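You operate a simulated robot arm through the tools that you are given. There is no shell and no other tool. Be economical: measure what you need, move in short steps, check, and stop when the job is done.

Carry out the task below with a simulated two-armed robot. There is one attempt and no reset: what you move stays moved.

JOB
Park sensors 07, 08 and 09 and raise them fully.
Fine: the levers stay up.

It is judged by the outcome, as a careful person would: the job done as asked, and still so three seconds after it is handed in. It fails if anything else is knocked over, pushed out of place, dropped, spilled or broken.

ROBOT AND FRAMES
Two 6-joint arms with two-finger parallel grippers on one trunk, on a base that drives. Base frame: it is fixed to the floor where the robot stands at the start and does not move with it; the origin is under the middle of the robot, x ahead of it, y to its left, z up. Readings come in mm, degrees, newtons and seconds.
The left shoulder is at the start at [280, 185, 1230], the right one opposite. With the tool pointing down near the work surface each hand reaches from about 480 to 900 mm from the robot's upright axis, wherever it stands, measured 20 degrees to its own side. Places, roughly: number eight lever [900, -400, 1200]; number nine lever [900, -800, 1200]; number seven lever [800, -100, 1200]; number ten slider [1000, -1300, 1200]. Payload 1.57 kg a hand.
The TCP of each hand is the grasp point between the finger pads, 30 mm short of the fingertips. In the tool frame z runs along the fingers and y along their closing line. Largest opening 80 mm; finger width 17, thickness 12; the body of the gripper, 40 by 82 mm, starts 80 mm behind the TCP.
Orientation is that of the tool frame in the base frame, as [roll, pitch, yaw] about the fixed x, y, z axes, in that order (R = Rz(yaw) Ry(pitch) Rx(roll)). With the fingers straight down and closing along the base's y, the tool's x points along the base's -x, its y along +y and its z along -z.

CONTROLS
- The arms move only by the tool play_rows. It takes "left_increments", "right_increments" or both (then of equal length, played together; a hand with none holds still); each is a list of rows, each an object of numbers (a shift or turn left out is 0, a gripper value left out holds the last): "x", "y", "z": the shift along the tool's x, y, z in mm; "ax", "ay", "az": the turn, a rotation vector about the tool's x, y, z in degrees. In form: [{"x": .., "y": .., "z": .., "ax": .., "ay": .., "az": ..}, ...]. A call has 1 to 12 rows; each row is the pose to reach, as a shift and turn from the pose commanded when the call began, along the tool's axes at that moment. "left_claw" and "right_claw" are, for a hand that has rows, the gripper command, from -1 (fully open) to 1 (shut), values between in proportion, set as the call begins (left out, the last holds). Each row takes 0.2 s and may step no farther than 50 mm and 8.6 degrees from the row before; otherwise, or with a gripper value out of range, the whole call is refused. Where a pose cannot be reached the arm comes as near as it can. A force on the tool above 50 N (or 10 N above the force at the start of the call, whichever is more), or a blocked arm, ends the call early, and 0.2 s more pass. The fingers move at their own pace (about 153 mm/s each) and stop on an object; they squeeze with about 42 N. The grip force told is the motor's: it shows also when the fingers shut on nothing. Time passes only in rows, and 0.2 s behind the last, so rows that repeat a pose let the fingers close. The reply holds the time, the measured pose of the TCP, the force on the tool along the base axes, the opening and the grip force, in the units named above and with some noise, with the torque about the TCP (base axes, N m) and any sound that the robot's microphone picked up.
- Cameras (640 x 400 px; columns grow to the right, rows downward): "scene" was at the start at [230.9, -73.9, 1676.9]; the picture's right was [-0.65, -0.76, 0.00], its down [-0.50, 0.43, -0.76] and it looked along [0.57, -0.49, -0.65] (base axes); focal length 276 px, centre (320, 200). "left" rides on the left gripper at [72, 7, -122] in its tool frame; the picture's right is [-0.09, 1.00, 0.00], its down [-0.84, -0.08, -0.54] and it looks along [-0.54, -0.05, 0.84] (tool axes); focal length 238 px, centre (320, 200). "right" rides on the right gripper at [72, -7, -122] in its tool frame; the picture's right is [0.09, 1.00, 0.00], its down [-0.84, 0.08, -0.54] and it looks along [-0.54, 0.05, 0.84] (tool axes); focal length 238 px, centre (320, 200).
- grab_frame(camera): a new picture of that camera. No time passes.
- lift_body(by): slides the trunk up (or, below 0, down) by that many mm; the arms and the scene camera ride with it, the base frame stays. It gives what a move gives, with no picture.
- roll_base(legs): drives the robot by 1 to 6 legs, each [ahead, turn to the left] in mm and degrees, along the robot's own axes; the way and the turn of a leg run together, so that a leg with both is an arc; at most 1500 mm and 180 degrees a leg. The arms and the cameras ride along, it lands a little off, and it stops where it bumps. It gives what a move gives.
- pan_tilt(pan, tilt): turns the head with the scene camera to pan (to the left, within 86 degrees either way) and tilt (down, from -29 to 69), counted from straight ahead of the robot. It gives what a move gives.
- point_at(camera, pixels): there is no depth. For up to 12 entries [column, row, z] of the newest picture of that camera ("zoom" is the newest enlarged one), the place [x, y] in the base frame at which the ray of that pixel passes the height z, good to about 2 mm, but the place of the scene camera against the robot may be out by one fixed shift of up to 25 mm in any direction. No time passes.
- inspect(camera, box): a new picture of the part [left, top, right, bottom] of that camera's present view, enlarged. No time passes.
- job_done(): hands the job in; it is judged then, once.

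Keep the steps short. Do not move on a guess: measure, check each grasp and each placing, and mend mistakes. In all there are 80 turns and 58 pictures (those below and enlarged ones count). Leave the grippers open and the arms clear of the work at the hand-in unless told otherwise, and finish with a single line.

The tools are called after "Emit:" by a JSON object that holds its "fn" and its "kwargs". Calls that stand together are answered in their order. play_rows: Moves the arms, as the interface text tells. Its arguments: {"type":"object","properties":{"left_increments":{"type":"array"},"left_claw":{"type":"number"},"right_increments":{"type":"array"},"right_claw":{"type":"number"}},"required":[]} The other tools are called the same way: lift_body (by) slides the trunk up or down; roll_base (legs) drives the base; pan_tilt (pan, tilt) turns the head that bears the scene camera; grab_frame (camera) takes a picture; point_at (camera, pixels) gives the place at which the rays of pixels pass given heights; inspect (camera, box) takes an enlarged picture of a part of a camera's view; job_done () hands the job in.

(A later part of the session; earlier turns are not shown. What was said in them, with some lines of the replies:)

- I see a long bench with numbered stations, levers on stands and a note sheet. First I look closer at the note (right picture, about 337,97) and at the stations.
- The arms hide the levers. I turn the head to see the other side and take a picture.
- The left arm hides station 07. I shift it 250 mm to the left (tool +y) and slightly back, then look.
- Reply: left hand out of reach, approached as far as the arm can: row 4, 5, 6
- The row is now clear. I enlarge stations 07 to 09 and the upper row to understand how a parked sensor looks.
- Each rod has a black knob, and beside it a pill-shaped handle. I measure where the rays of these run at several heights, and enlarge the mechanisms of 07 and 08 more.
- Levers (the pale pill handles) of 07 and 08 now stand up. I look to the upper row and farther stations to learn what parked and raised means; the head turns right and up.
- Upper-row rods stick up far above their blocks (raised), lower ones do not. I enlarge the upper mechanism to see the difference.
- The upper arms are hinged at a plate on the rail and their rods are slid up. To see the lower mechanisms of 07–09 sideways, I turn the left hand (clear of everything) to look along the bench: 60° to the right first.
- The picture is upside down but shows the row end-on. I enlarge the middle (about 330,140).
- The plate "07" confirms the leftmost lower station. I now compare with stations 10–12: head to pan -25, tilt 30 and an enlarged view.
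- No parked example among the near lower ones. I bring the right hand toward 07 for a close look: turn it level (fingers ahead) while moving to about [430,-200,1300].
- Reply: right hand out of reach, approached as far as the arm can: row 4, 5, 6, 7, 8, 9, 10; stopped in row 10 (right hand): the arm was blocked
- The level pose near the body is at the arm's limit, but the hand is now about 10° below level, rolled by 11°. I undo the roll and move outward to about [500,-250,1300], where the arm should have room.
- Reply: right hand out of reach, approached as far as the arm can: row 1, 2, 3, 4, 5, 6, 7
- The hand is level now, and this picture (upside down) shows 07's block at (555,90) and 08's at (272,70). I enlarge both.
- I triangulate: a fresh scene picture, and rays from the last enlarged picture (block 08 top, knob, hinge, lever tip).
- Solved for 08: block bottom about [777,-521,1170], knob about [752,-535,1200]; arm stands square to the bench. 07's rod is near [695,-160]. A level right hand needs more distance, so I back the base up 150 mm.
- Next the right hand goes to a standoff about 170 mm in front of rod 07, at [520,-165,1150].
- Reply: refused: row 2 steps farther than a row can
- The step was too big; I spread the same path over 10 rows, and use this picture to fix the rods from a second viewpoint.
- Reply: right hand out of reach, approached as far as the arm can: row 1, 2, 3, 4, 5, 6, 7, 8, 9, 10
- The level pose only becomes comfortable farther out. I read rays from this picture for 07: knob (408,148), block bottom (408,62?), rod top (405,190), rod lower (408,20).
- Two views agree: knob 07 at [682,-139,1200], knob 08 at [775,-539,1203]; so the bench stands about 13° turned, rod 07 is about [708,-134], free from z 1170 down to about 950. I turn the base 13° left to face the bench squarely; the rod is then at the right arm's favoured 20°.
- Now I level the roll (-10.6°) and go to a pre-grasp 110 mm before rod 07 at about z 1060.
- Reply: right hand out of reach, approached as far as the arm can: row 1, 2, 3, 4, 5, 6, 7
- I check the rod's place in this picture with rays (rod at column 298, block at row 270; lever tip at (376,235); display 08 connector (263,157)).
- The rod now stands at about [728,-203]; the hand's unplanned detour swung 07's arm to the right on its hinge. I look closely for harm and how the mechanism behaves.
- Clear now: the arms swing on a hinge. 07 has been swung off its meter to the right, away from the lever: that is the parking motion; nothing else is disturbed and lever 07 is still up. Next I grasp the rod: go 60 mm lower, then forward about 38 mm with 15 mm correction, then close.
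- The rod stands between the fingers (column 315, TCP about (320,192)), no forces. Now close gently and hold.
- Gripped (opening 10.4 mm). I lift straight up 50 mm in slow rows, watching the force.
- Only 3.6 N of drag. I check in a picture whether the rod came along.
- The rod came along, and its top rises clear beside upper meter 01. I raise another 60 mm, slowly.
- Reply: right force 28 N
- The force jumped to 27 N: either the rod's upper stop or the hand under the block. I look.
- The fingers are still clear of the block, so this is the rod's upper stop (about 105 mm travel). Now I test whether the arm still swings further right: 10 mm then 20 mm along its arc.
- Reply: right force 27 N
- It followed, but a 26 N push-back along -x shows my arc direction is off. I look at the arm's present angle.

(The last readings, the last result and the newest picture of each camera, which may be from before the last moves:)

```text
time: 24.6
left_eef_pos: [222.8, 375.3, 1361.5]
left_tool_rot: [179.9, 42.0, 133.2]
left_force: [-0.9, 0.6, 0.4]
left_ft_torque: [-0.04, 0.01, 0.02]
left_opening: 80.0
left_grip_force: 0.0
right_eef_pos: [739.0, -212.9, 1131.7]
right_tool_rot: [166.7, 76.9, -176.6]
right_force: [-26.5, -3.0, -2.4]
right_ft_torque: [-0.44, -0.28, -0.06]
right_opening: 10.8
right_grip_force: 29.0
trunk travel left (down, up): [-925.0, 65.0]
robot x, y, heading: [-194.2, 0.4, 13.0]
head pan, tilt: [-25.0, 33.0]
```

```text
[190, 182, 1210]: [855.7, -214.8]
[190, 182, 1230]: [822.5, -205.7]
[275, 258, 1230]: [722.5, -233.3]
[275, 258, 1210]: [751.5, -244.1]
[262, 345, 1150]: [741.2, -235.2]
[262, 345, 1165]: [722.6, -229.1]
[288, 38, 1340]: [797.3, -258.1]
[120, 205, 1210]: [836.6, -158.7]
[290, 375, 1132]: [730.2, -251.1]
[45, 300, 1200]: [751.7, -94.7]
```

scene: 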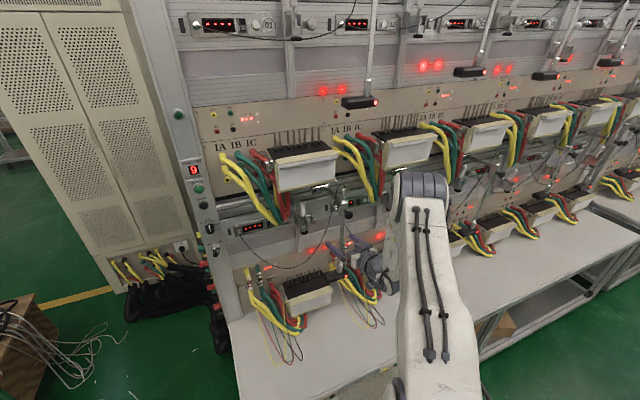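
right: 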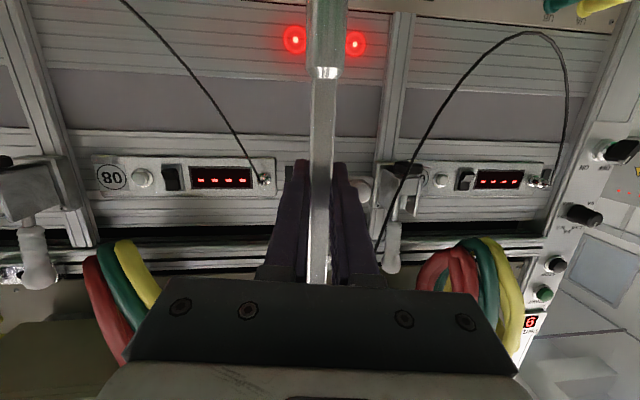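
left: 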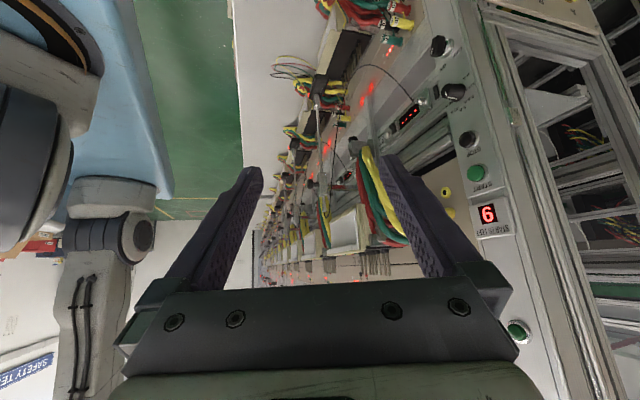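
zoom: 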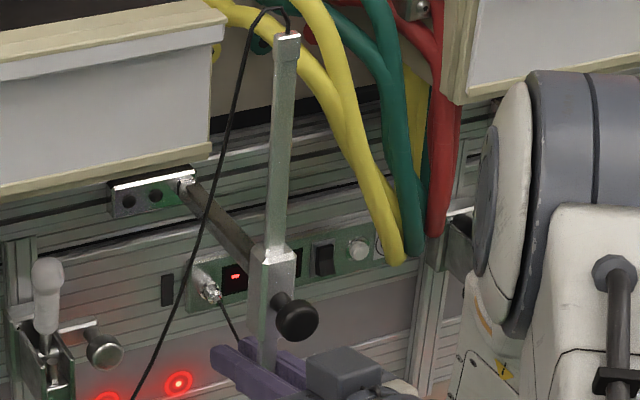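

This clears it up: the arm is still square to the bench; the whole plate slid about 90 mm along the rail. So "parking" means sliding the carrier along the rail to the right, as the upper-row ones stand. Those appear about 45 mm further along, so I slide on along the bench, relieving the forward push.

Emit:
{"fn": "play_rows", "kwargs": {"right_increments": [{"y": -1.5, "z": -6}, {"y": -11, "z": -6.5}, {"y": -20, "z": -7.2}, {"y": -28, "z": -7.8}, {"y": -36, "z": -8.3}, {"y": -44.4, "z": -8.9}]}}

Emit:
{"fn": "inspect", "kwargs": {"camera": "scene", "box": [310, 130, 420, 280]}}

```text
time: 25.9
left_eef_pos: [223.1, 379.5, 1361.6]
left_tool_rot: [-179.9, 42.2, 133.3]
left_force: [-0.5, 0.3, 0.3]
left_ft_torque: [0.02, 0.01, -0.02]
left_opening: 80.0
left_grip_force: 0.0
right_eef_pos: [744.9, -246.9, 1130.1]
right_tool_rot: [167.1, 76.6, -175.0]
right_force: [2.5, 41.6, 3.1]
right_ft_torque: [-0.41, -0.72, -0.49]
right_opening: 10.7
right_grip_force: 28.3
trunk travel left (down, up): [-925.0, 65.0]
robot x, y, heading: [-191.1, -0.1, 12.8]
head pan, tilt: [-25.0, 33.0]
```

```text
2.67 times, centred on (365, 205) of scene
```

zoom: 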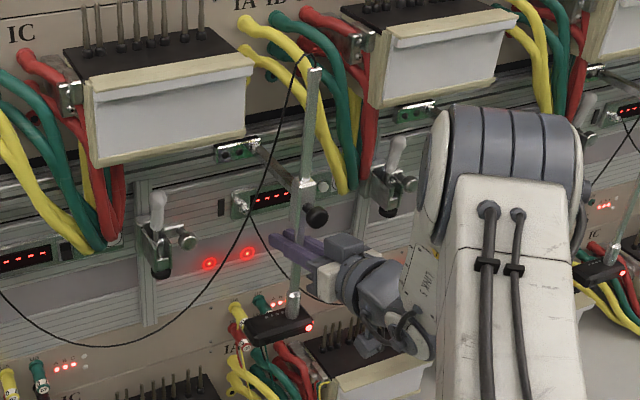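

It stopped with 42 N at y -247, a total of about 118 mm: the end of the rail travel. I take off the sideways push and check the upper stop once more by lifting up to 10 mm.

Emit:
{"fn": "play_rows", "kwargs": {"right_increments": [{"y": 8, "z": 2}, {"x": -3, "y": 9, "z": 1.5}, {"x": -6, "y": 9, "z": 1}, {"x": -9, "y": 9, "z": 0}]}}

Emit:
{"fn": "grab_frame", "kwargs": {"camera": "right"}}

```text
time: 26.9
left_eef_pos: [224.8, 378.1, 1361.5]
left_tool_rot: [-179.9, 41.9, 133.3]
left_force: [-0.7, 0.7, -0.9]
left_ft_torque: [-0.01, 0.0, -0.03]
left_opening: 79.7
left_grip_force: 0.0
right_eef_pos: [744.2, -247.8, 1133.5]
right_tool_rot: [166.7, 76.0, -176.4]
right_force: [-0.2, 17.2, -26.2]
right_ft_torque: [-0.52, -0.38, -0.18]
right_opening: 10.8
right_grip_force: 29.0
trunk travel left (down, up): [-925.0, 65.0]
robot x, y, heading: [-191.5, 1.2, 12.8]
head pan, tilt: [-25.0, 33.0]
```

```text
16 pictures are left
```

right: 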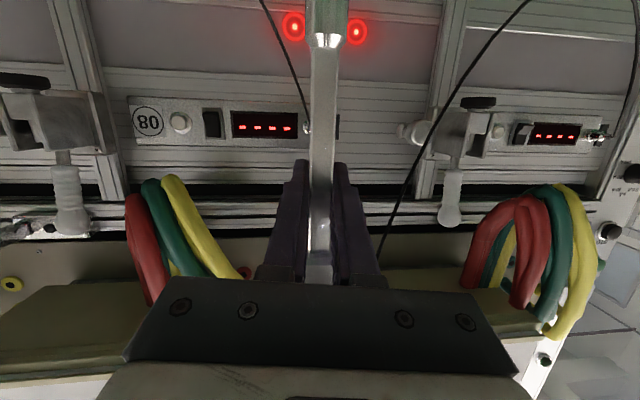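

The fingers slipped up the rod at 26 N while the rod stayed: it is at its upper stop. I open half (40 mm) and draw straight back, then check that it stays up.

Emit:
{"fn": "play_rows", "kwargs": {"right_increments": [{"x": 4}, {"x": 8}, {"x": 8}, {"x": 8, "z": -25}, {"x": 8, "z": -60}, {"x": 8, "z": -95}, {"x": 8, "z": -125}], "right_claw": 0}}

Emit:
{"fn": "inspect", "kwargs": {"camera": "scene", "box": [280, 120, 480, 290]}}

```text
time: 28.6
left_eef_pos: [223.1, 375.0, 1362.2]
left_tool_rot: [180.0, 42.0, 133.3]
left_force: [-0.4, -0.7, -0.2]
left_ft_torque: [-0.01, 0.02, 0.0]
left_opening: 80.0
left_grip_force: 0.0
right_eef_pos: [626.0, -285.0, 1158.4]
right_tool_rot: [167.0, 76.7, -176.2]
right_force: [-0.5, 0.2, -1.0]
right_ft_torque: [0.0, 0.0, -0.04]
right_opening: 39.6
right_grip_force: 0.2
trunk travel left (down, up): [-925.0, 65.0]
robot x, y, heading: [-193.6, 1.3, 12.5]
head pan, tilt: [-25.0, 33.0]
```

```text
2.35 times, centred on (380, 205) of scene
```

zoom: 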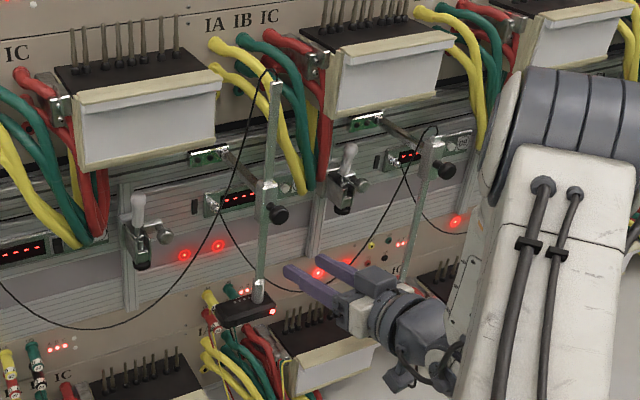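

07 is parked and raised, stays put, its lever is up. Next 08: I back off, turn right, drive 400 mm along the bench, turn back and come forward 100 mm (40 mm farther out than before, to give the arm room).

Emit:
{"fn": "roll_base", "kwargs": {"legs": [[-140, 0], [0, -90], [400, 0], [0, 90], [100, 0]]}}

Emit:
{"fn": "grab_frame", "kwargs": {"camera": "right"}}

```text
time: 40.2
left_eef_pos: [288.7, -23.8, 1362.9]
left_tool_rot: [-180.0, 42.0, 133.4]
left_force: [0.4, 0.1, 0.4]
left_ft_torque: [0.02, 0.01, 0.02]
left_opening: 79.8
left_grip_force: 0.1
right_eef_pos: [695.8, -686.0, 1158.5]
right_tool_rot: [166.9, 76.8, -176.2]
right_force: [0.1, 0.7, 0.8]
right_ft_torque: [-0.03, 0.01, 0.04]
right_opening: 40.1
right_grip_force: 0.0
trunk travel left (down, up): [-925.0, 65.0]
robot x, y, heading: [-123.0, -400.5, 12.7]
head pan, tilt: [-25.0, 33.0]
```

```text
14 pictures are left
```

right: 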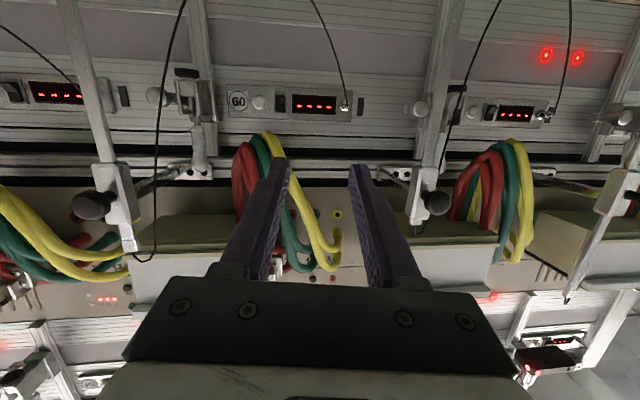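

Hand at [696,-686,1158]; 08's block is right of the fingers at (427,190), 09's at (115,200) on the left. I take rays to place both rods.

Emit:
{"fn": "point_at", "kwargs": {"camera": "right", "pixels": [[430, 165, 1150], [430, 165, 1160], [420, 220, 1220], [420, 220, 1230], [436, 205, 1195], [436, 205, 1210], [108, 165, 1150], [108, 165, 1160], [128, 245, 1220], [128, 245, 1230]]}}

```text
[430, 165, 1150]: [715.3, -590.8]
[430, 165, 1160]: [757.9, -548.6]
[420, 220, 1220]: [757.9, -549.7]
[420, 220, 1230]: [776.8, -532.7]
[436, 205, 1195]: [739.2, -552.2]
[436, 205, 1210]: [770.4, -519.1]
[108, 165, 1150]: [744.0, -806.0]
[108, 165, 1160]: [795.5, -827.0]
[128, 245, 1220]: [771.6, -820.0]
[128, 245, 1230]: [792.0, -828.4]
```

Triangulated: rod 08 about [780,-527], block bottom about z 1167. I go to a pre-grasp about [696,-553,1040], gripper fully open.

Emit:
{"fn": "play_rows", "kwargs": {"right_increments": [{"x": 20, "z": 0}, {"x": 45, "y": 15, "z": 12}, {"x": 68, "y": 42, "z": 25}, {"x": 90, "y": 70, "z": 40}, {"x": 105, "y": 97, "z": 52}, {"x": 113, "y": 121, "z": 64}], "right_claw": -1}}

Emit:
{"fn": "grab_frame", "kwargs": {"camera": "right"}}

```text
time: 41.6
left_eef_pos: [290.2, -25.6, 1362.9]
left_tool_rot: [180.0, 42.1, 133.4]
left_force: [0.2, -0.4, -0.1]
left_ft_torque: [0.01, -0.01, 0.03]
left_opening: 80.0
left_grip_force: 0.1
right_eef_pos: [756.7, -577.0, 1053.5]
right_tool_rot: [159.5, 75.9, 177.2]
right_force: [-1.3, -0.3, 1.0]
right_ft_torque: [-0.01, 0.02, -0.02]
right_opening: 80.1
right_grip_force: 0.1
right hand out of reach, approached as far as the arm can: row 2, 3, 4, 5, 6
trunk travel left (down, up): [-925.0, 65.0]
robot x, y, heading: [-122.1, -401.6, 13.0]
head pan, tilt: [-25.0, 33.0]
```

```text
13 pictures are left
```

right: 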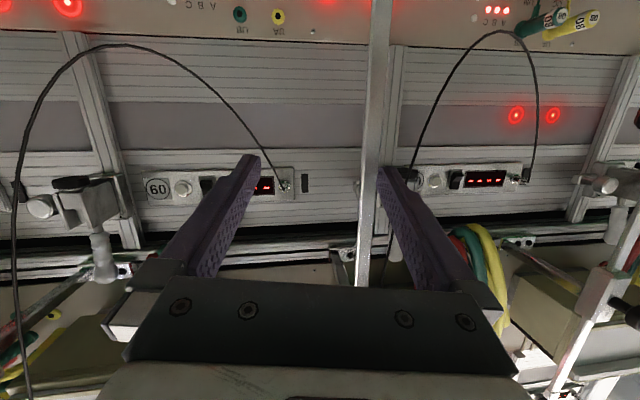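

The arm was again pushed outward but the rod of 08 stands between the open fingers (column ~372). I take its ray before closing.

Emit:
{"fn": "point_at", "kwargs": {"camera": "right", "pixels": [[366, 245, 1120], [366, 245, 1140], [366, 245, 1160], [320, 192, 1053]]}}

Emit:
{"fn": "inspect", "kwargs": {"camera": "right", "box": [330, 90, 430, 290]}}

```text
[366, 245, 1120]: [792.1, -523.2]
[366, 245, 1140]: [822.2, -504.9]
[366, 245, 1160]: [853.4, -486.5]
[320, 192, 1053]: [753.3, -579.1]
```

```text
2.00 times, centred on (380, 190) of right
```

zoom: 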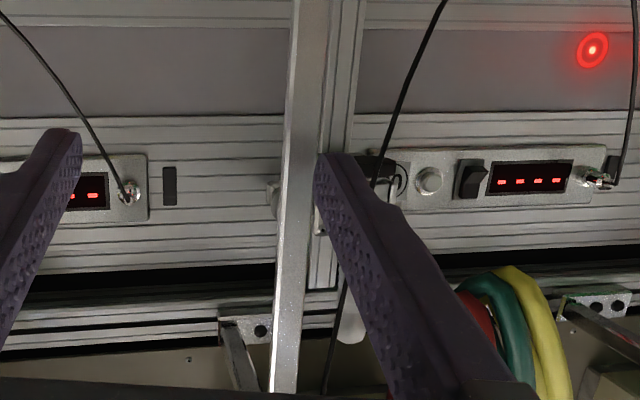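

Rod 08 is about 36 mm ahead of the TCP and 39 mm to its left: just at the left fingertip. I back the base 50 mm to get clearance before sidestepping.

Emit:
{"fn": "roll_base", "kwargs": {"legs": [[-50, 0]]}}

Emit:
{"fn": "play_rows", "kwargs": {"right_increments": [{"y": 20}, {"y": 38, "x": 10}, {"y": 38, "x": 25, "z": 20}]}}

```text
time: 42.5
left_eef_pos: [239.4, -36.0, 1362.4]
left_tool_rot: [180.0, 42.0, 133.4]
left_force: [0.3, 0.0, -0.5]
left_ft_torque: [-0.01, -0.01, 0.0]
left_opening: 79.7
left_grip_force: 0.0
right_eef_pos: [706.5, -587.9, 1053.7]
right_tool_rot: [159.5, 75.8, 177.3]
right_force: [0.5, -0.1, 0.0]
right_ft_torque: [-0.03, -0.03, -0.02]
right_opening: 80.0
right_grip_force: 0.1
trunk travel left (down, up): [-925.0, 65.0]
robot x, y, heading: [-174.8, -409.7, 12.6]
head pan, tilt: [-25.0, 33.0]
```

```text
time: 43.3
left_eef_pos: [239.4, -36.5, 1361.7]
left_tool_rot: [180.0, 42.1, 133.5]
left_force: [-0.7, -0.7, 0.2]
left_ft_torque: [-0.04, 0.01, 0.0]
left_opening: 79.7
left_grip_force: 0.2
right_eef_pos: [717.7, -550.4, 1028.9]
right_tool_rot: [157.5, 75.5, 175.6]
right_force: [-0.1, 0.2, 1.5]
right_ft_torque: [0.0, 0.02, 0.0]
right_opening: 79.7
right_grip_force: 0.2
right hand out of reach, approached as far as the arm can: row 1, 2, 3
trunk travel left (down, up): [-925.0, 65.0]
robot x, y, heading: [-171.5, -413.6, 12.8]
head pan, tilt: [-25.0, 33.0]
```

Now the hand is at [718,-550,1029], rod 64 mm straight ahead. I advance 62 mm and look.

Emit:
{"fn": "play_rows", "kwargs": {"right_increments": [{"z": 15}, {"z": 30, "y": 1}, {"z": 45, "y": 2}, {"z": 56, "y": 3}, {"z": 62, "y": 3}]}}

Emit:
{"fn": "grab_frame", "kwargs": {"camera": "right"}}

```text
time: 44.5
left_eef_pos: [239.7, -37.0, 1362.1]
left_tool_rot: [-180.0, 42.0, 133.4]
left_force: [0.6, -0.2, 0.5]
left_ft_torque: [0.0, 0.01, 0.01]
left_opening: 80.1
left_grip_force: 0.1
right_eef_pos: [775.3, -528.1, 1015.1]
right_tool_rot: [159.5, 76.0, 177.5]
right_force: [0.8, 0.7, 0.6]
right_ft_torque: [0.02, 0.01, 0.0]
right_opening: 80.0
right_grip_force: 0.0
trunk travel left (down, up): [-925.0, 65.0]
robot x, y, heading: [-173.0, -413.0, 13.0]
head pan, tilt: [-25.0, 33.0]
```

```text
11 pictures are left
```

right: 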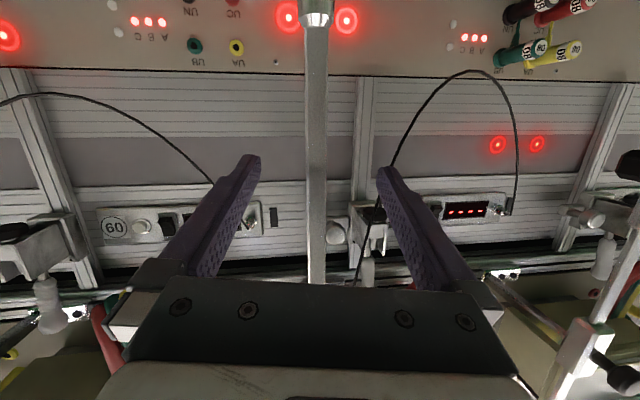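

Rod 08 is centred (column 316). I close and hold.

Emit:
{"fn": "play_rows", "kwargs": {"right_increments": [{}, {}, {}], "right_claw": 1}}

Emit:
{"fn": "play_rows", "kwargs": {"right_increments": [{"x": -9.7, "y": 0.9, "z": -2.3}, {"x": -19.4, "y": 1.7, "z": -4.6}, {"x": -29.1, "y": 2.6, "z": -6.8}, {"x": -38.8, "y": 3.4, "z": -9.1}, {"x": -48.5, "y": 4.3, "z": -11.4}]}}

```text
time: 45.3
left_eef_pos: [240.3, -36.2, 1361.3]
left_tool_rot: [-179.9, 42.0, 133.4]
left_force: [-0.5, -0.4, -0.7]
left_ft_torque: [0.0, 0.01, -0.01]
left_opening: 80.1
left_grip_force: 0.1
right_eef_pos: [776.3, -528.1, 1014.5]
right_tool_rot: [159.6, 75.9, 177.4]
right_force: [5.2, -2.9, -0.4]
right_ft_torque: [-0.55, -0.12, -0.08]
right_opening: 11.0
right_grip_force: 28.7
trunk travel left (down, up): [-925.0, 65.0]
robot x, y, heading: [-177.8, -413.9, 12.7]
head pan, tilt: [-25.0, 33.0]
```

```text
time: 46.5
left_eef_pos: [240.6, -35.4, 1362.8]
left_tool_rot: [-179.9, 42.0, 133.3]
left_force: [0.5, 0.5, 0.3]
left_ft_torque: [-0.01, -0.01, -0.03]
left_opening: 80.0
left_grip_force: 0.1
right_eef_pos: [774.7, -528.5, 1065.9]
right_tool_rot: [159.3, 75.9, 177.2]
right_force: [13.1, -0.9, -2.6]
right_ft_torque: [-0.72, 0.3, -0.12]
right_opening: 11.2
right_grip_force: 28.6
trunk travel left (down, up): [-925.0, 65.0]
robot x, y, heading: [-175.0, -416.7, 12.8]
head pan, tilt: [-25.0, 33.0]
```

Lift works (2.6 N). Before raising further I slide 08 along the rail to the right, 110 mm in 10 mm rows, as with 07.

Emit:
{"fn": "play_rows", "kwargs": {"right_increments": [{"x": -1, "y": -10, "z": 1}, {"x": -1.8, "y": -19.9, "z": 0.1}, {"x": -2.5, "y": -29.8, "z": -0.8}, {"x": -3.2, "y": -39.7, "z": -1.7}, {"x": -3.8, "y": -49.7, "z": -2.6}, {"x": -4.5, "y": -59.6, "z": -3.5}, {"x": -5.1, "y": -69.5, "z": -4.4}, {"x": -5.8, "y": -79.4, "z": -5.3}, {"x": -6.5, "y": -89.4, "z": -6.2}, {"x": -7.1, "y": -99.3, "z": -7.1}, {"x": -7.8, "y": -109.2, "z": -8}]}}

```text
time: 48.6
left_eef_pos: [238.9, -33.9, 1363.1]
left_tool_rot: [180.0, 42.1, 133.5]
left_force: [-0.5, 0.7, 0.7]
left_ft_torque: [-0.01, -0.01, 0.01]
left_opening: 79.9
left_grip_force: 0.1
right_eef_pos: [794.6, -602.1, 1060.8]
right_tool_rot: [159.9, 75.4, 179.4]
right_force: [-10.8, 5.2, -1.2]
right_ft_torque: [-0.22, -0.91, 0.14]
right_opening: 11.4
right_grip_force: 29.2
trunk travel left (down, up): [-925.0, 65.0]
robot x, y, heading: [-173.1, -414.3, 12.7]
head pan, tilt: [-25.0, 33.0]
stopped in row 10 (right hand): the force on the tool passed its limit at 55 N (the readings are from after the stop); the commanded pose is now the measured one
```

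It stopped at 55 N after 76 mm, short of 07's travel. I look for what blocks it.

Emit:
{"fn": "inspect", "kwargs": {"camera": "scene", "box": [250, 110, 450, 300]}}

```text
2.11 times, centred on (350, 205) of scene
```

zoom: 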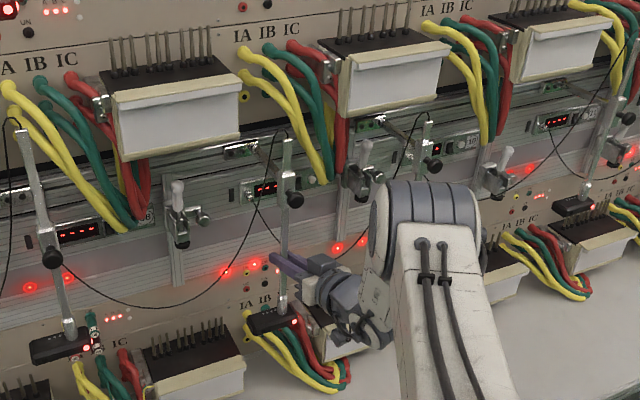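

Sensor 08 is raised only 50 mm and its right end is up against station 09's wiring/meter. I ease back 5 mm, raise fully, then slide on.

Emit:
{"fn": "play_rows", "kwargs": {"right_increments": [{"y": 5}, {"x": -9.7, "y": 5.9, "z": -2.4}, {"x": -19.4, "y": 6.7, "z": -4.7}, {"x": -29, "y": 7.6, "z": -7.1}, {"x": -38.7, "y": 8.5, "z": -9.5}, {"x": -45, "y": 9, "z": -11}]}}

```text
time: 50.0
left_eef_pos: [239.5, -34.4, 1362.9]
left_tool_rot: [179.9, 41.9, 133.6]
left_force: [-0.1, 0.0, 0.5]
left_ft_torque: [0.0, 0.0, 0.01]
left_opening: 79.9
left_grip_force: 0.1
right_eef_pos: [795.0, -599.5, 1109.3]
right_tool_rot: [159.5, 75.6, 178.8]
right_force: [-4.3, -3.2, -3.4]
right_ft_torque: [-0.76, 0.46, -0.04]
right_opening: 11.3
right_grip_force: 29.1
trunk travel left (down, up): [-925.0, 65.0]
robot x, y, heading: [-174.3, -409.8, 13.0]
head pan, tilt: [-25.0, 33.0]
```

Still free at 94 mm of lift. I raise up to 25 mm more to find the stop.

Emit:
{"fn": "play_rows", "kwargs": {"right_increments": [{"x": -5, "y": 0.4, "z": -1.2}, {"x": -10, "y": 0.9, "z": -2.4}, {"x": -15, "y": 1.3, "z": -3.6}, {"x": -20, "y": 1.7, "z": -4.8}, {"x": -25, "y": 2.2, "z": -6}]}}

```text
time: 51.2
left_eef_pos: [239.8, -35.1, 1362.5]
left_tool_rot: [179.9, 42.1, 133.5]
left_force: [0.1, 0.6, 0.8]
left_ft_torque: [-0.01, -0.01, 0.0]
left_opening: 80.4
left_grip_force: 0.0
right_eef_pos: [793.9, -599.7, 1135.4]
right_tool_rot: [159.6, 75.5, 179.0]
right_force: [-1.8, -4.0, -3.2]
right_ft_torque: [-0.46, -0.34, -0.01]
right_opening: 11.1
right_grip_force: 28.9
trunk travel left (down, up): [-925.0, 65.0]
robot x, y, heading: [-172.6, -416.7, 12.9]
head pan, tilt: [-25.0, 33.0]
```

08's sensor started about 35 mm lower than 07's (neck ~918 vs ~956 at the grip), so its stop should come within ~10 mm. I lift slowly on.

Emit:
{"fn": "play_rows", "kwargs": {"right_increments": [{"x": -4, "y": 0.4, "z": -1}, {"x": -8, "y": 0.7, "z": -1.9}, {"x": -12, "y": 1, "z": -2.8}]}}

Emit:
{"fn": "grab_frame", "kwargs": {"camera": "right"}}

```text
time: 52.0
left_eef_pos: [239.1, -34.5, 1361.7]
left_tool_rot: [-179.9, 41.9, 133.6]
left_force: [-0.1, -0.2, 0.3]
left_ft_torque: [-0.01, 0.01, 0.02]
left_opening: 79.7
left_grip_force: 0.0
right_eef_pos: [795.2, -599.1, 1148.4]
right_tool_rot: [159.6, 75.5, 178.9]
right_force: [-1.3, -1.7, -5.1]
right_ft_torque: [-0.66, 0.15, -0.06]
right_opening: 11.2
right_grip_force: 28.8
trunk travel left (down, up): [-925.0, 65.0]
robot x, y, heading: [-172.2, -418.2, 13.2]
head pan, tilt: [-25.0, 33.0]
```

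```text
9 pictures are left
```

right: 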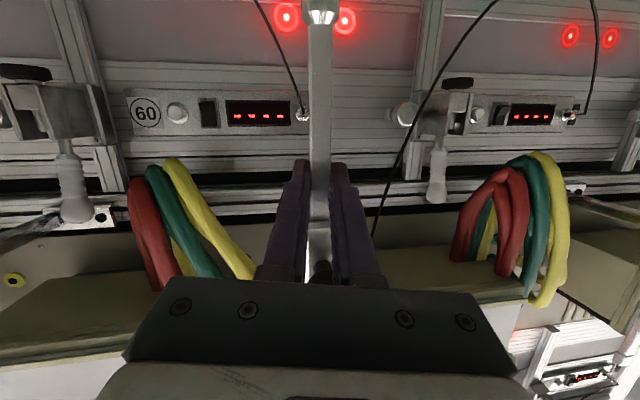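

Neck-to-block distance now equals that of 07 at its stop (about 211 px). I press up 8 mm more to feel the stop.

Emit:
{"fn": "play_rows", "kwargs": {"right_increments": [{"x": -4, "y": 0.4, "z": -1}, {"x": -8, "y": 0.7, "z": -1.9}]}}

```text
time: 52.6
left_eef_pos: [240.6, -35.2, 1361.0]
left_tool_rot: [-180.0, 41.9, 133.6]
left_force: [-0.7, -0.4, -0.2]
left_ft_torque: [0.0, 0.02, 0.0]
left_opening: 79.9
left_grip_force: 0.0
right_eef_pos: [794.1, -599.5, 1150.4]
right_tool_rot: [159.9, 74.8, 179.2]
right_force: [0.9, -2.4, -26.8]
right_ft_torque: [-0.57, 0.02, -0.01]
right_opening: 11.6
right_grip_force: 28.7
trunk travel left (down, up): [-925.0, 65.0]
robot x, y, heading: [-173.1, -412.5, 12.9]
head pan, tilt: [-25.0, 33.0]
```

Upper stop felt (27 N). I ease down 2 mm and slide on along the rail up to 50 mm.

Emit:
{"fn": "play_rows", "kwargs": {"right_increments": [{"x": 2, "y": -8, "z": -1}, {"x": 1.5, "y": -16, "z": -2}, {"x": 1, "y": -24, "z": -3}, {"x": 0.5, "y": -32, "z": -4}, {"x": 0, "y": -40, "z": -5}, {"x": -0.5, "y": -48, "z": -6}, {"x": -0.5, "y": -52, "z": -6.5}]}}

```text
time: 53.3
left_eef_pos: [238.2, -33.7, 1361.7]
left_tool_rot: [-179.9, 42.1, 133.6]
left_force: [-0.6, 0.7, 0.0]
left_ft_torque: [0.01, 0.01, 0.0]
left_opening: 80.0
left_grip_force: 0.1
right_eef_pos: [795.1, -602.0, 1149.3]
right_tool_rot: [160.2, 75.1, -178.4]
right_force: [-2.8, 8.9, -1.2]
right_ft_torque: [-0.36, -0.61, 0.18]
right_opening: 11.3
right_grip_force: 29.2
trunk travel left (down, up): [-925.0, 65.0]
robot x, y, heading: [-173.8, -412.6, 13.2]
head pan, tilt: [-25.0, 33.0]
stopped in row 3 (right hand): the force on the tool passed its limit at 55 N (the readings are from after the stop); the commanded pose is now the measured one
```

It stops at the same place even when raised, and the view (rod beside connector 09, lever at column ~440) matches 07's parked view exactly: this is the rail's end. I open halfway and draw back.

Emit:
{"fn": "play_rows", "kwargs": {"right_increments": [{"x": 3, "y": 2}, {"x": 4, "y": 2}, {"x": 4, "y": 2}, {"x": 6, "y": 2, "z": -25}, {"x": 6, "y": 2, "z": -60}, {"x": 6, "y": 2, "z": -95}, {"x": 6, "y": 2, "z": -125}], "right_claw": 0}}

Emit:
{"fn": "inspect", "kwargs": {"camera": "scene", "box": [230, 110, 450, 300]}}

```text
time: 54.9
left_eef_pos: [237.7, -34.6, 1362.2]
left_tool_rot: [-179.9, 41.9, 133.6]
left_force: [-0.1, -0.3, 0.3]
left_ft_torque: [-0.02, 0.02, -0.01]
left_opening: 80.0
left_grip_force: 0.0
right_eef_pos: [678.6, -645.8, 1173.8]
right_tool_rot: [159.9, 75.1, -179.0]
right_force: [-0.6, 0.4, 0.1]
right_ft_torque: [0.03, 0.0, -0.04]
right_opening: 39.8
right_grip_force: 0.1
trunk travel left (down, up): [-925.0, 65.0]
robot x, y, heading: [-176.2, -414.0, 13.0]
head pan, tilt: [-25.0, 33.0]
```

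```text
2.11 times, centred on (340, 205) of scene
```

zoom: 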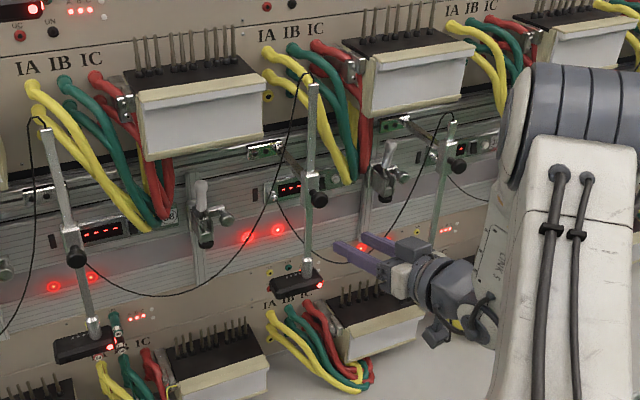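

07 and 08 are both parked and raised, levers up. For 09 the earlier ray gives the rod at about [835,-843]. I drive 300 mm along the bench, again backing off first.

Emit:
{"fn": "roll_base", "kwargs": {"legs": [[-100, 0], [0, -90], [300, 0], [0, 90], [80, 0]]}}

Emit:
{"fn": "grab_frame", "kwargs": {"camera": "right"}}

```text
time: 66.0
left_eef_pos: [303.7, -354.6, 1362.0]
left_tool_rot: [-179.9, 41.9, 131.0]
left_force: [0.7, -0.4, 0.1]
left_ft_torque: [0.01, -0.01, 0.02]
left_opening: 80.2
left_grip_force: 0.1
right_eef_pos: [717.1, -986.6, 1173.7]
right_tool_rot: [159.8, 75.1, 178.3]
right_force: [0.1, 0.0, 0.5]
right_ft_torque: [0.04, -0.02, 0.08]
right_opening: 39.8
right_grip_force: 0.1
trunk travel left (down, up): [-925.0, 65.0]
robot x, y, heading: [-120.2, -716.5, 10.3]
head pan, tilt: [-25.0, 33.0]
```

```text
7 pictures are left
```

right: 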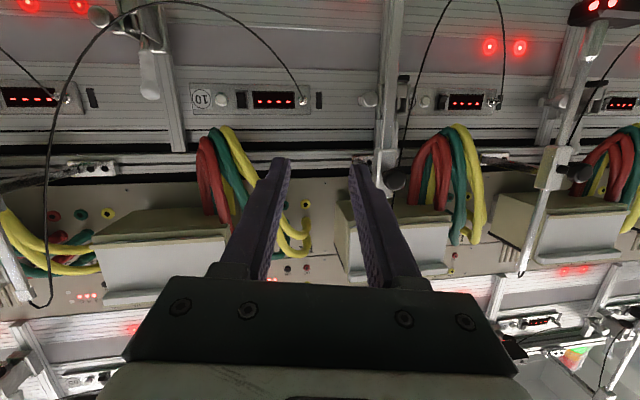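

09's block and knob are at (390,175), just behind the left (picture-right) finger. I take its rays.

Emit:
{"fn": "point_at", "kwargs": {"camera": "right", "pixels": [[385, 145, 1150], [385, 145, 1170], [388, 100, 1100], [388, 100, 1120], [393, 178, 1195], [393, 178, 1205], [570, 150, 1165], [569, 190, 1200]]}}

```text
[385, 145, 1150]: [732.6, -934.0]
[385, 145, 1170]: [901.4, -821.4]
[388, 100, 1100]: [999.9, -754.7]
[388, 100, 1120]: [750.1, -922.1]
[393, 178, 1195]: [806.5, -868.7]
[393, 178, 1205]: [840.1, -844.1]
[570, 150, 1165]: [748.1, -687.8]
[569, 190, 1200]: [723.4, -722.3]
```

Rod 09 ≈ [856,-852]. I go down first, then to a pre-grasp 80 mm before it at about [783,-877,1029], open fully.

Emit:
{"fn": "play_rows", "kwargs": {"right_increments": [{"x": 40}, {"x": 80, "z": 10}, {"x": 105, "y": 18, "z": 40}, {"x": 118, "y": 36, "z": 75}, {"x": 124, "y": 55, "z": 105}, {"x": 124, "y": 71, "z": 130}, {"x": 124, "y": 71, "z": 130}], "right_claw": -1}}

```text
time: 67.6
left_eef_pos: [304.7, -354.4, 1362.2]
left_tool_rot: [180.0, 42.0, 131.1]
left_force: [-0.2, 0.2, 0.4]
left_ft_torque: [-0.02, 0.0, -0.02]
left_opening: 79.8
left_grip_force: 0.0
right_eef_pos: [781.9, -878.0, 1028.3]
right_tool_rot: [159.8, 75.1, 178.3]
right_force: [0.0, -0.7, -0.2]
right_ft_torque: [-0.01, 0.01, 0.01]
right_opening: 79.9
right_grip_force: 0.0
trunk travel left (down, up): [-925.0, 65.0]
robot x, y, heading: [-126.5, -712.1, 10.2]
head pan, tilt: [-25.0, 33.0]
```

Reached exactly and without contact. I advance 75 mm along the fingers and look.

Emit:
{"fn": "play_rows", "kwargs": {"right_increments": [{"z": 20}, {"z": 40}, {"z": 58}, {"z": 70}, {"z": 75}]}}

Emit:
{"fn": "grab_frame", "kwargs": {"camera": "right"}}

```text
time: 68.8
left_eef_pos: [304.6, -354.9, 1362.4]
left_tool_rot: [-179.9, 42.0, 131.1]
left_force: [-0.3, 0.5, -0.3]
left_ft_torque: [-0.01, 0.0, 0.02]
left_opening: 80.1
left_grip_force: 0.2
right_eef_pos: [851.8, -852.5, 1009.7]
right_tool_rot: [159.8, 75.1, 178.2]
right_force: [0.2, 0.0, -0.3]
right_ft_torque: [-0.01, 0.01, 0.0]
right_opening: 80.1
right_grip_force: 0.0
trunk travel left (down, up): [-925.0, 65.0]
robot x, y, heading: [-122.2, -713.4, 10.3]
head pan, tilt: [-25.0, 33.0]
```

```text
6 pictures are left
```

right: 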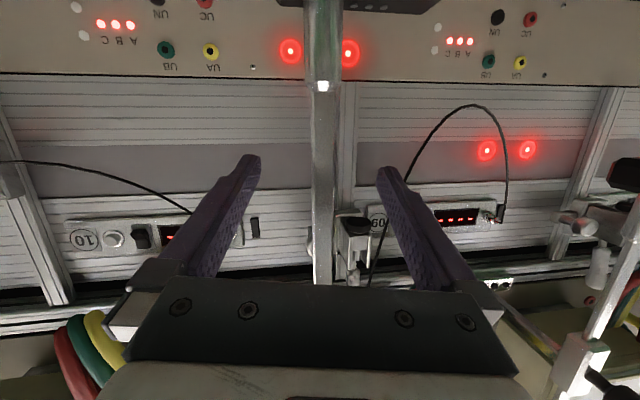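

Rod 09 is centred (column 324). I close, then lift 40 mm.

Emit:
{"fn": "play_rows", "kwargs": {"right_increments": [{}, {}, {}], "right_claw": 1}}

Emit:
{"fn": "play_rows", "kwargs": {"right_increments": [{"x": -9.7, "y": 0.9, "z": -2.4}, {"x": -19.3, "y": 1.8, "z": -4.8}, {"x": -29, "y": 2.7, "z": -7.2}, {"x": -38.7, "y": 3.6, "z": -9.6}]}}

```text
time: 69.6
left_eef_pos: [303.7, -353.8, 1361.2]
left_tool_rot: [-179.9, 42.0, 131.1]
left_force: [0.3, 0.0, -0.7]
left_ft_torque: [0.01, 0.02, 0.02]
left_opening: 80.2
left_grip_force: 0.0
right_eef_pos: [851.5, -851.3, 1011.5]
right_tool_rot: [160.0, 75.1, 178.7]
right_force: [-2.0, 4.1, 0.3]
right_ft_torque: [-0.43, -0.45, 0.05]
right_opening: 11.4
right_grip_force: 28.6
trunk travel left (down, up): [-925.0, 65.0]
robot x, y, heading: [-125.4, -716.4, 10.4]
head pan, tilt: [-25.0, 33.0]
```

```text
time: 70.6
left_eef_pos: [304.3, -353.5, 1362.1]
left_tool_rot: [-179.9, 42.0, 131.1]
left_force: [0.7, -0.2, -0.9]
left_ft_torque: [0.01, 0.01, -0.01]
left_opening: 80.0
left_grip_force: 0.0
right_eef_pos: [851.0, -853.0, 1050.1]
right_tool_rot: [159.9, 75.1, 178.2]
right_force: [0.3, 2.9, -2.0]
right_ft_torque: [-0.81, 0.56, -0.06]
right_opening: 11.3
right_grip_force: 28.7
trunk travel left (down, up): [-925.0, 65.0]
robot x, y, heading: [-124.9, -716.3, 10.1]
head pan, tilt: [-25.0, 33.0]
```

Now slide right 80 mm in 10 mm rows.

Emit:
{"fn": "play_rows", "kwargs": {"right_increments": [{"x": -0.7, "y": -9.9, "z": -0.9}, {"x": -1.4, "y": -19.9, "z": -1.8}, {"x": -2.1, "y": -29.8, "z": -2.7}, {"x": -2.8, "y": -39.8, "z": -3.6}, {"x": -3.5, "y": -49.7, "z": -4.5}, {"x": -4.1, "y": -59.6, "z": -5.3}, {"x": -4.8, "y": -69.6, "z": -6.2}, {"x": -5.5, "y": -79.5, "z": -7.1}]}}

```text
time: 72.4
left_eef_pos: [303.1, -354.1, 1362.2]
left_tool_rot: [-180.0, 42.0, 131.0]
left_force: [0.4, 0.2, 0.2]
left_ft_torque: [0.03, -0.03, -0.02]
left_opening: 80.3
left_grip_force: 0.1
right_eef_pos: [868.8, -930.3, 1049.4]
right_tool_rot: [159.9, 74.7, 178.2]
right_force: [-23.8, -1.9, -5.0]
right_ft_torque: [-0.48, -0.18, -0.04]
right_opening: 11.5
right_grip_force: 28.9
trunk travel left (down, up): [-925.0, 65.0]
robot x, y, heading: [-123.8, -711.0, 10.5]
head pan, tilt: [-25.0, 33.0]
```

Slid freely; the -24 N is only my slant, which I relieve by 4 mm. Now raise toward the stop, up to 55 mm.

Emit:
{"fn": "play_rows", "kwargs": {"right_increments": [{"z": -4}, {"x": -9.7, "y": 0.9, "z": -6.4}, {"x": -19.3, "y": 1.8, "z": -8.8}, {"x": -29, "y": 2.7, "z": -11.2}, {"x": -38.7, "y": 3.6, "z": -13.6}, {"x": -46, "y": 4.2, "z": -15.4}, {"x": -53, "y": 4.8, "z": -17.2}]}}

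```text
time: 74.0
left_eef_pos: [305.5, -353.6, 1362.6]
left_tool_rot: [-179.9, 42.0, 131.1]
left_force: [0.7, 0.0, 0.0]
left_ft_torque: [-0.01, -0.01, 0.0]
left_opening: 80.1
left_grip_force: 0.1
right_eef_pos: [868.3, -931.3, 1106.2]
right_tool_rot: [160.0, 75.0, 178.5]
right_force: [12.8, 5.1, -2.7]
right_ft_torque: [-0.6, 0.26, -0.01]
right_opening: 11.1
right_grip_force: 29.0
trunk travel left (down, up): [-925.0, 65.0]
robot x, y, heading: [-124.6, -714.3, 10.4]
head pan, tilt: [-25.0, 33.0]
```

Not yet at the stop (2.7 N). I raise up to 30 mm more.

Emit:
{"fn": "play_rows", "kwargs": {"right_increments": [{"x": -5, "y": 0.4, "z": 1}, {"x": -10, "y": 0.9, "z": -0.4}, {"x": -15, "y": 1.3, "z": -1.6}, {"x": -20, "y": 1.8, "z": -2.9}, {"x": -25, "y": 2.2, "z": -4.1}, {"x": -29, "y": 2.6, "z": -5.1}]}}

```text
time: 75.4
left_eef_pos: [306.7, -354.2, 1361.9]
left_tool_rot: [-179.9, 41.9, 131.1]
left_force: [-0.1, -0.4, 0.0]
left_ft_torque: [0.03, 0.0, 0.02]
left_opening: 80.0
left_grip_force: 0.0
right_eef_pos: [869.7, -931.1, 1128.4]
right_tool_rot: [160.0, 74.4, 178.2]
right_force: [-2.8, -0.3, -27.2]
right_ft_torque: [-0.48, -0.23, 0.0]
right_opening: 11.3
right_grip_force: 28.5
trunk travel left (down, up): [-925.0, 65.0]
robot x, y, heading: [-125.8, -714.4, 10.5]
head pan, tilt: [-25.0, 33.0]
```

The upper stop is felt (27 N). I ease 3 mm down and slide right until the rail end.

Emit:
{"fn": "play_rows", "kwargs": {"right_increments": [{"x": 5, "y": -6, "z": 0}, {"x": 5, "y": -14, "z": -1.2}, {"x": 4, "y": -22, "z": -2}, {"x": 4, "y": -30, "z": -2.8}, {"x": 3, "y": -38, "z": -3.6}, {"x": 3, "y": -46, "z": -4.4}, {"x": 2, "y": -54, "z": -5.2}]}}

Emit:
{"fn": "grab_frame", "kwargs": {"camera": "right"}}

```text
time: 76.5
left_eef_pos: [303.1, -354.2, 1361.8]
left_tool_rot: [-179.9, 42.0, 131.1]
left_force: [0.0, 0.3, 1.0]
left_ft_torque: [-0.01, -0.02, -0.01]
left_opening: 80.1
left_grip_force: 0.0
right_eef_pos: [872.1, -948.0, 1127.1]
right_tool_rot: [160.2, 74.9, -179.6]
right_force: [-10.1, 5.5, 0.3]
right_ft_torque: [-0.22, -0.96, 0.06]
right_opening: 11.2
right_grip_force: 28.8
trunk travel left (down, up): [-925.0, 65.0]
robot x, y, heading: [-123.8, -713.7, 10.7]
head pan, tilt: [-25.0, 33.0]
stopped in row 5 (right hand): the force on the tool passed its limit at 56 N (the readings are from after the stop); the commanded pose is now the measured one
```

```text
5 pictures are left
```

right: 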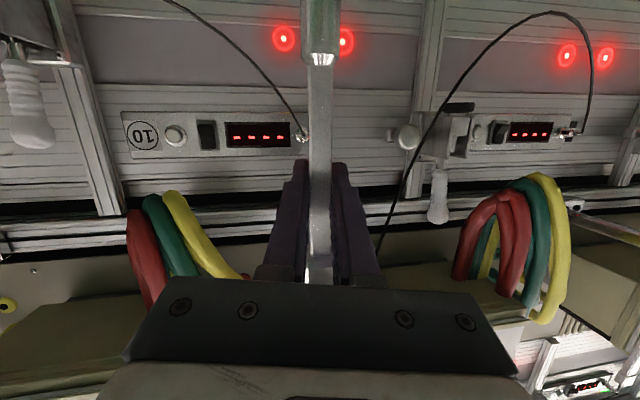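

Same end view as with 07 and 08 (rod beside connector 10, lever 09 up). I open halfway and draw back.

Emit:
{"fn": "play_rows", "kwargs": {"right_increments": [{"x": 3, "y": 2}, {"x": 4, "y": 2}, {"x": 4, "y": 2}, {"x": 6, "y": 2, "z": -25}, {"x": 6, "y": 2, "z": -60}, {"x": 6, "y": 2, "z": -95}, {"x": 6, "y": 2, "z": -130}], "right_claw": 0}}

Emit:
{"fn": "roll_base", "kwargs": {"legs": [[-200, 0]]}}

Emit:
{"fn": "pan_tilt", "kwargs": {"pan": 0, "tilt": 30}}

Emit:
{"fn": "grab_frame", "kwargs": {"camera": "scene"}}

```text
time: 78.0
left_eef_pos: [303.6, -353.7, 1362.5]
left_tool_rot: [-179.8, 42.0, 131.2]
left_force: [0.9, 0.1, 0.1]
left_ft_torque: [0.01, 0.0, 0.01]
left_opening: 80.3
left_grip_force: 0.0
right_eef_pos: [751.9, -990.7, 1152.2]
right_tool_rot: [160.0, 74.9, 180.0]
right_force: [0.4, 0.6, 0.9]
right_ft_torque: [0.03, -0.02, 0.01]
right_opening: 40.0
right_grip_force: 0.1
trunk travel left (down, up): [-925.0, 65.0]
robot x, y, heading: [-125.2, -712.6, 10.7]
head pan, tilt: [-25.0, 33.0]
```

```text
time: 79.7
left_eef_pos: [104.1, -389.2, 1361.3]
left_tool_rot: [-179.9, 42.0, 131.3]
left_force: [0.5, 0.3, -0.3]
left_ft_torque: [0.0, -0.01, 0.01]
left_opening: 80.0
left_grip_force: 0.1
right_eef_pos: [553.2, -1027.5, 1151.3]
right_tool_rot: [159.9, 75.0, 180.0]
right_force: [0.1, -0.9, 0.0]
right_ft_torque: [0.02, 0.01, -0.01]
right_opening: 39.7
right_grip_force: 0.1
trunk travel left (down, up): [-925.0, 65.0]
robot x, y, heading: [-324.8, -757.0, 10.7]
head pan, tilt: [-25.0, 33.0]
```

```text
time: 80.5
left_eef_pos: [104.7, -391.1, 1362.3]
left_tool_rot: [-179.9, 42.0, 131.3]
left_force: [-0.3, 0.8, 0.2]
left_ft_torque: [0.04, -0.01, 0.01]
left_opening: 80.1
left_grip_force: 0.1
right_eef_pos: [553.3, -1027.0, 1150.6]
right_tool_rot: [159.9, 74.9, -180.0]
right_force: [0.0, 0.0, -0.1]
right_ft_torque: [0.02, -0.01, -0.02]
right_opening: 40.3
right_grip_force: 0.1
trunk travel left (down, up): [-925.0, 65.0]
robot x, y, heading: [-323.3, -751.8, 11.0]
head pan, tilt: [0.0, 30.0]
```

```text
4 pictures are left
```

scene: 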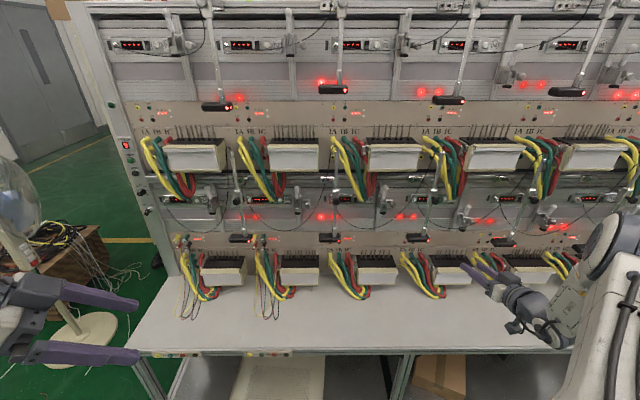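

All three sensors hang level, clear of the meters. I enlarge the lower row for a final check of rods and levers.

Emit:
{"fn": "inspect", "kwargs": {"camera": "scene", "box": [160, 140, 360, 265]}}

Emit:
{"fn": "inspect", "kwargs": {"camera": "scene", "box": [340, 140, 540, 265]}}

```text
3.20 times, centred on (260, 202) of scene
```

zoom: 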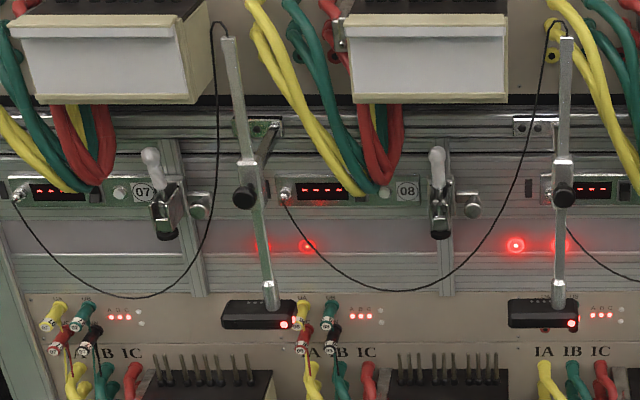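

```text
3.20 times, centred on (440, 202) of scene
```

zoom: 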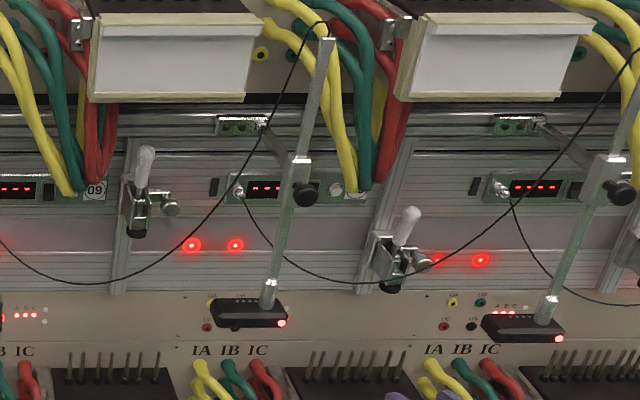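

07, 08 and 09 are parked at their rail ends, raised to their stops and staying there; their levers stand up. I open the right gripper fully, clear of the work, and hand in.

Emit:
{"fn": "play_rows", "kwargs": {"right_increments": [{}, {}, {}], "right_claw": -1}}

Emit:
{"fn": "job_done", "kwargs": {}}

```text
time: 81.3
left_eef_pos: [105.0, -391.0, 1363.0]
left_tool_rot: [-179.9, 41.9, 131.2]
left_force: [0.3, 0.8, -0.4]
left_ft_torque: [-0.01, 0.03, 0.0]
left_opening: 80.3
left_grip_force: 0.1
right_eef_pos: [553.9, -1028.2, 1152.3]
right_tool_rot: [159.9, 74.8, 179.8]
right_force: [0.8, 0.0, 0.0]
right_ft_torque: [-0.01, 0.01, -0.01]
right_opening: 79.8
right_grip_force: 0.0
trunk travel left (down, up): [-925.0, 65.0]
robot x, y, heading: [-321.5, -751.5, 10.6]
head pan, tilt: [0.0, 30.0]
```

```text
The job is handed in.
```

Sensors 07, 08 and 09 are slid to the right-hand end of their rails (my reading of "park") and raised to their upper stops, levers 07–09 are still up, and the job is handed in.
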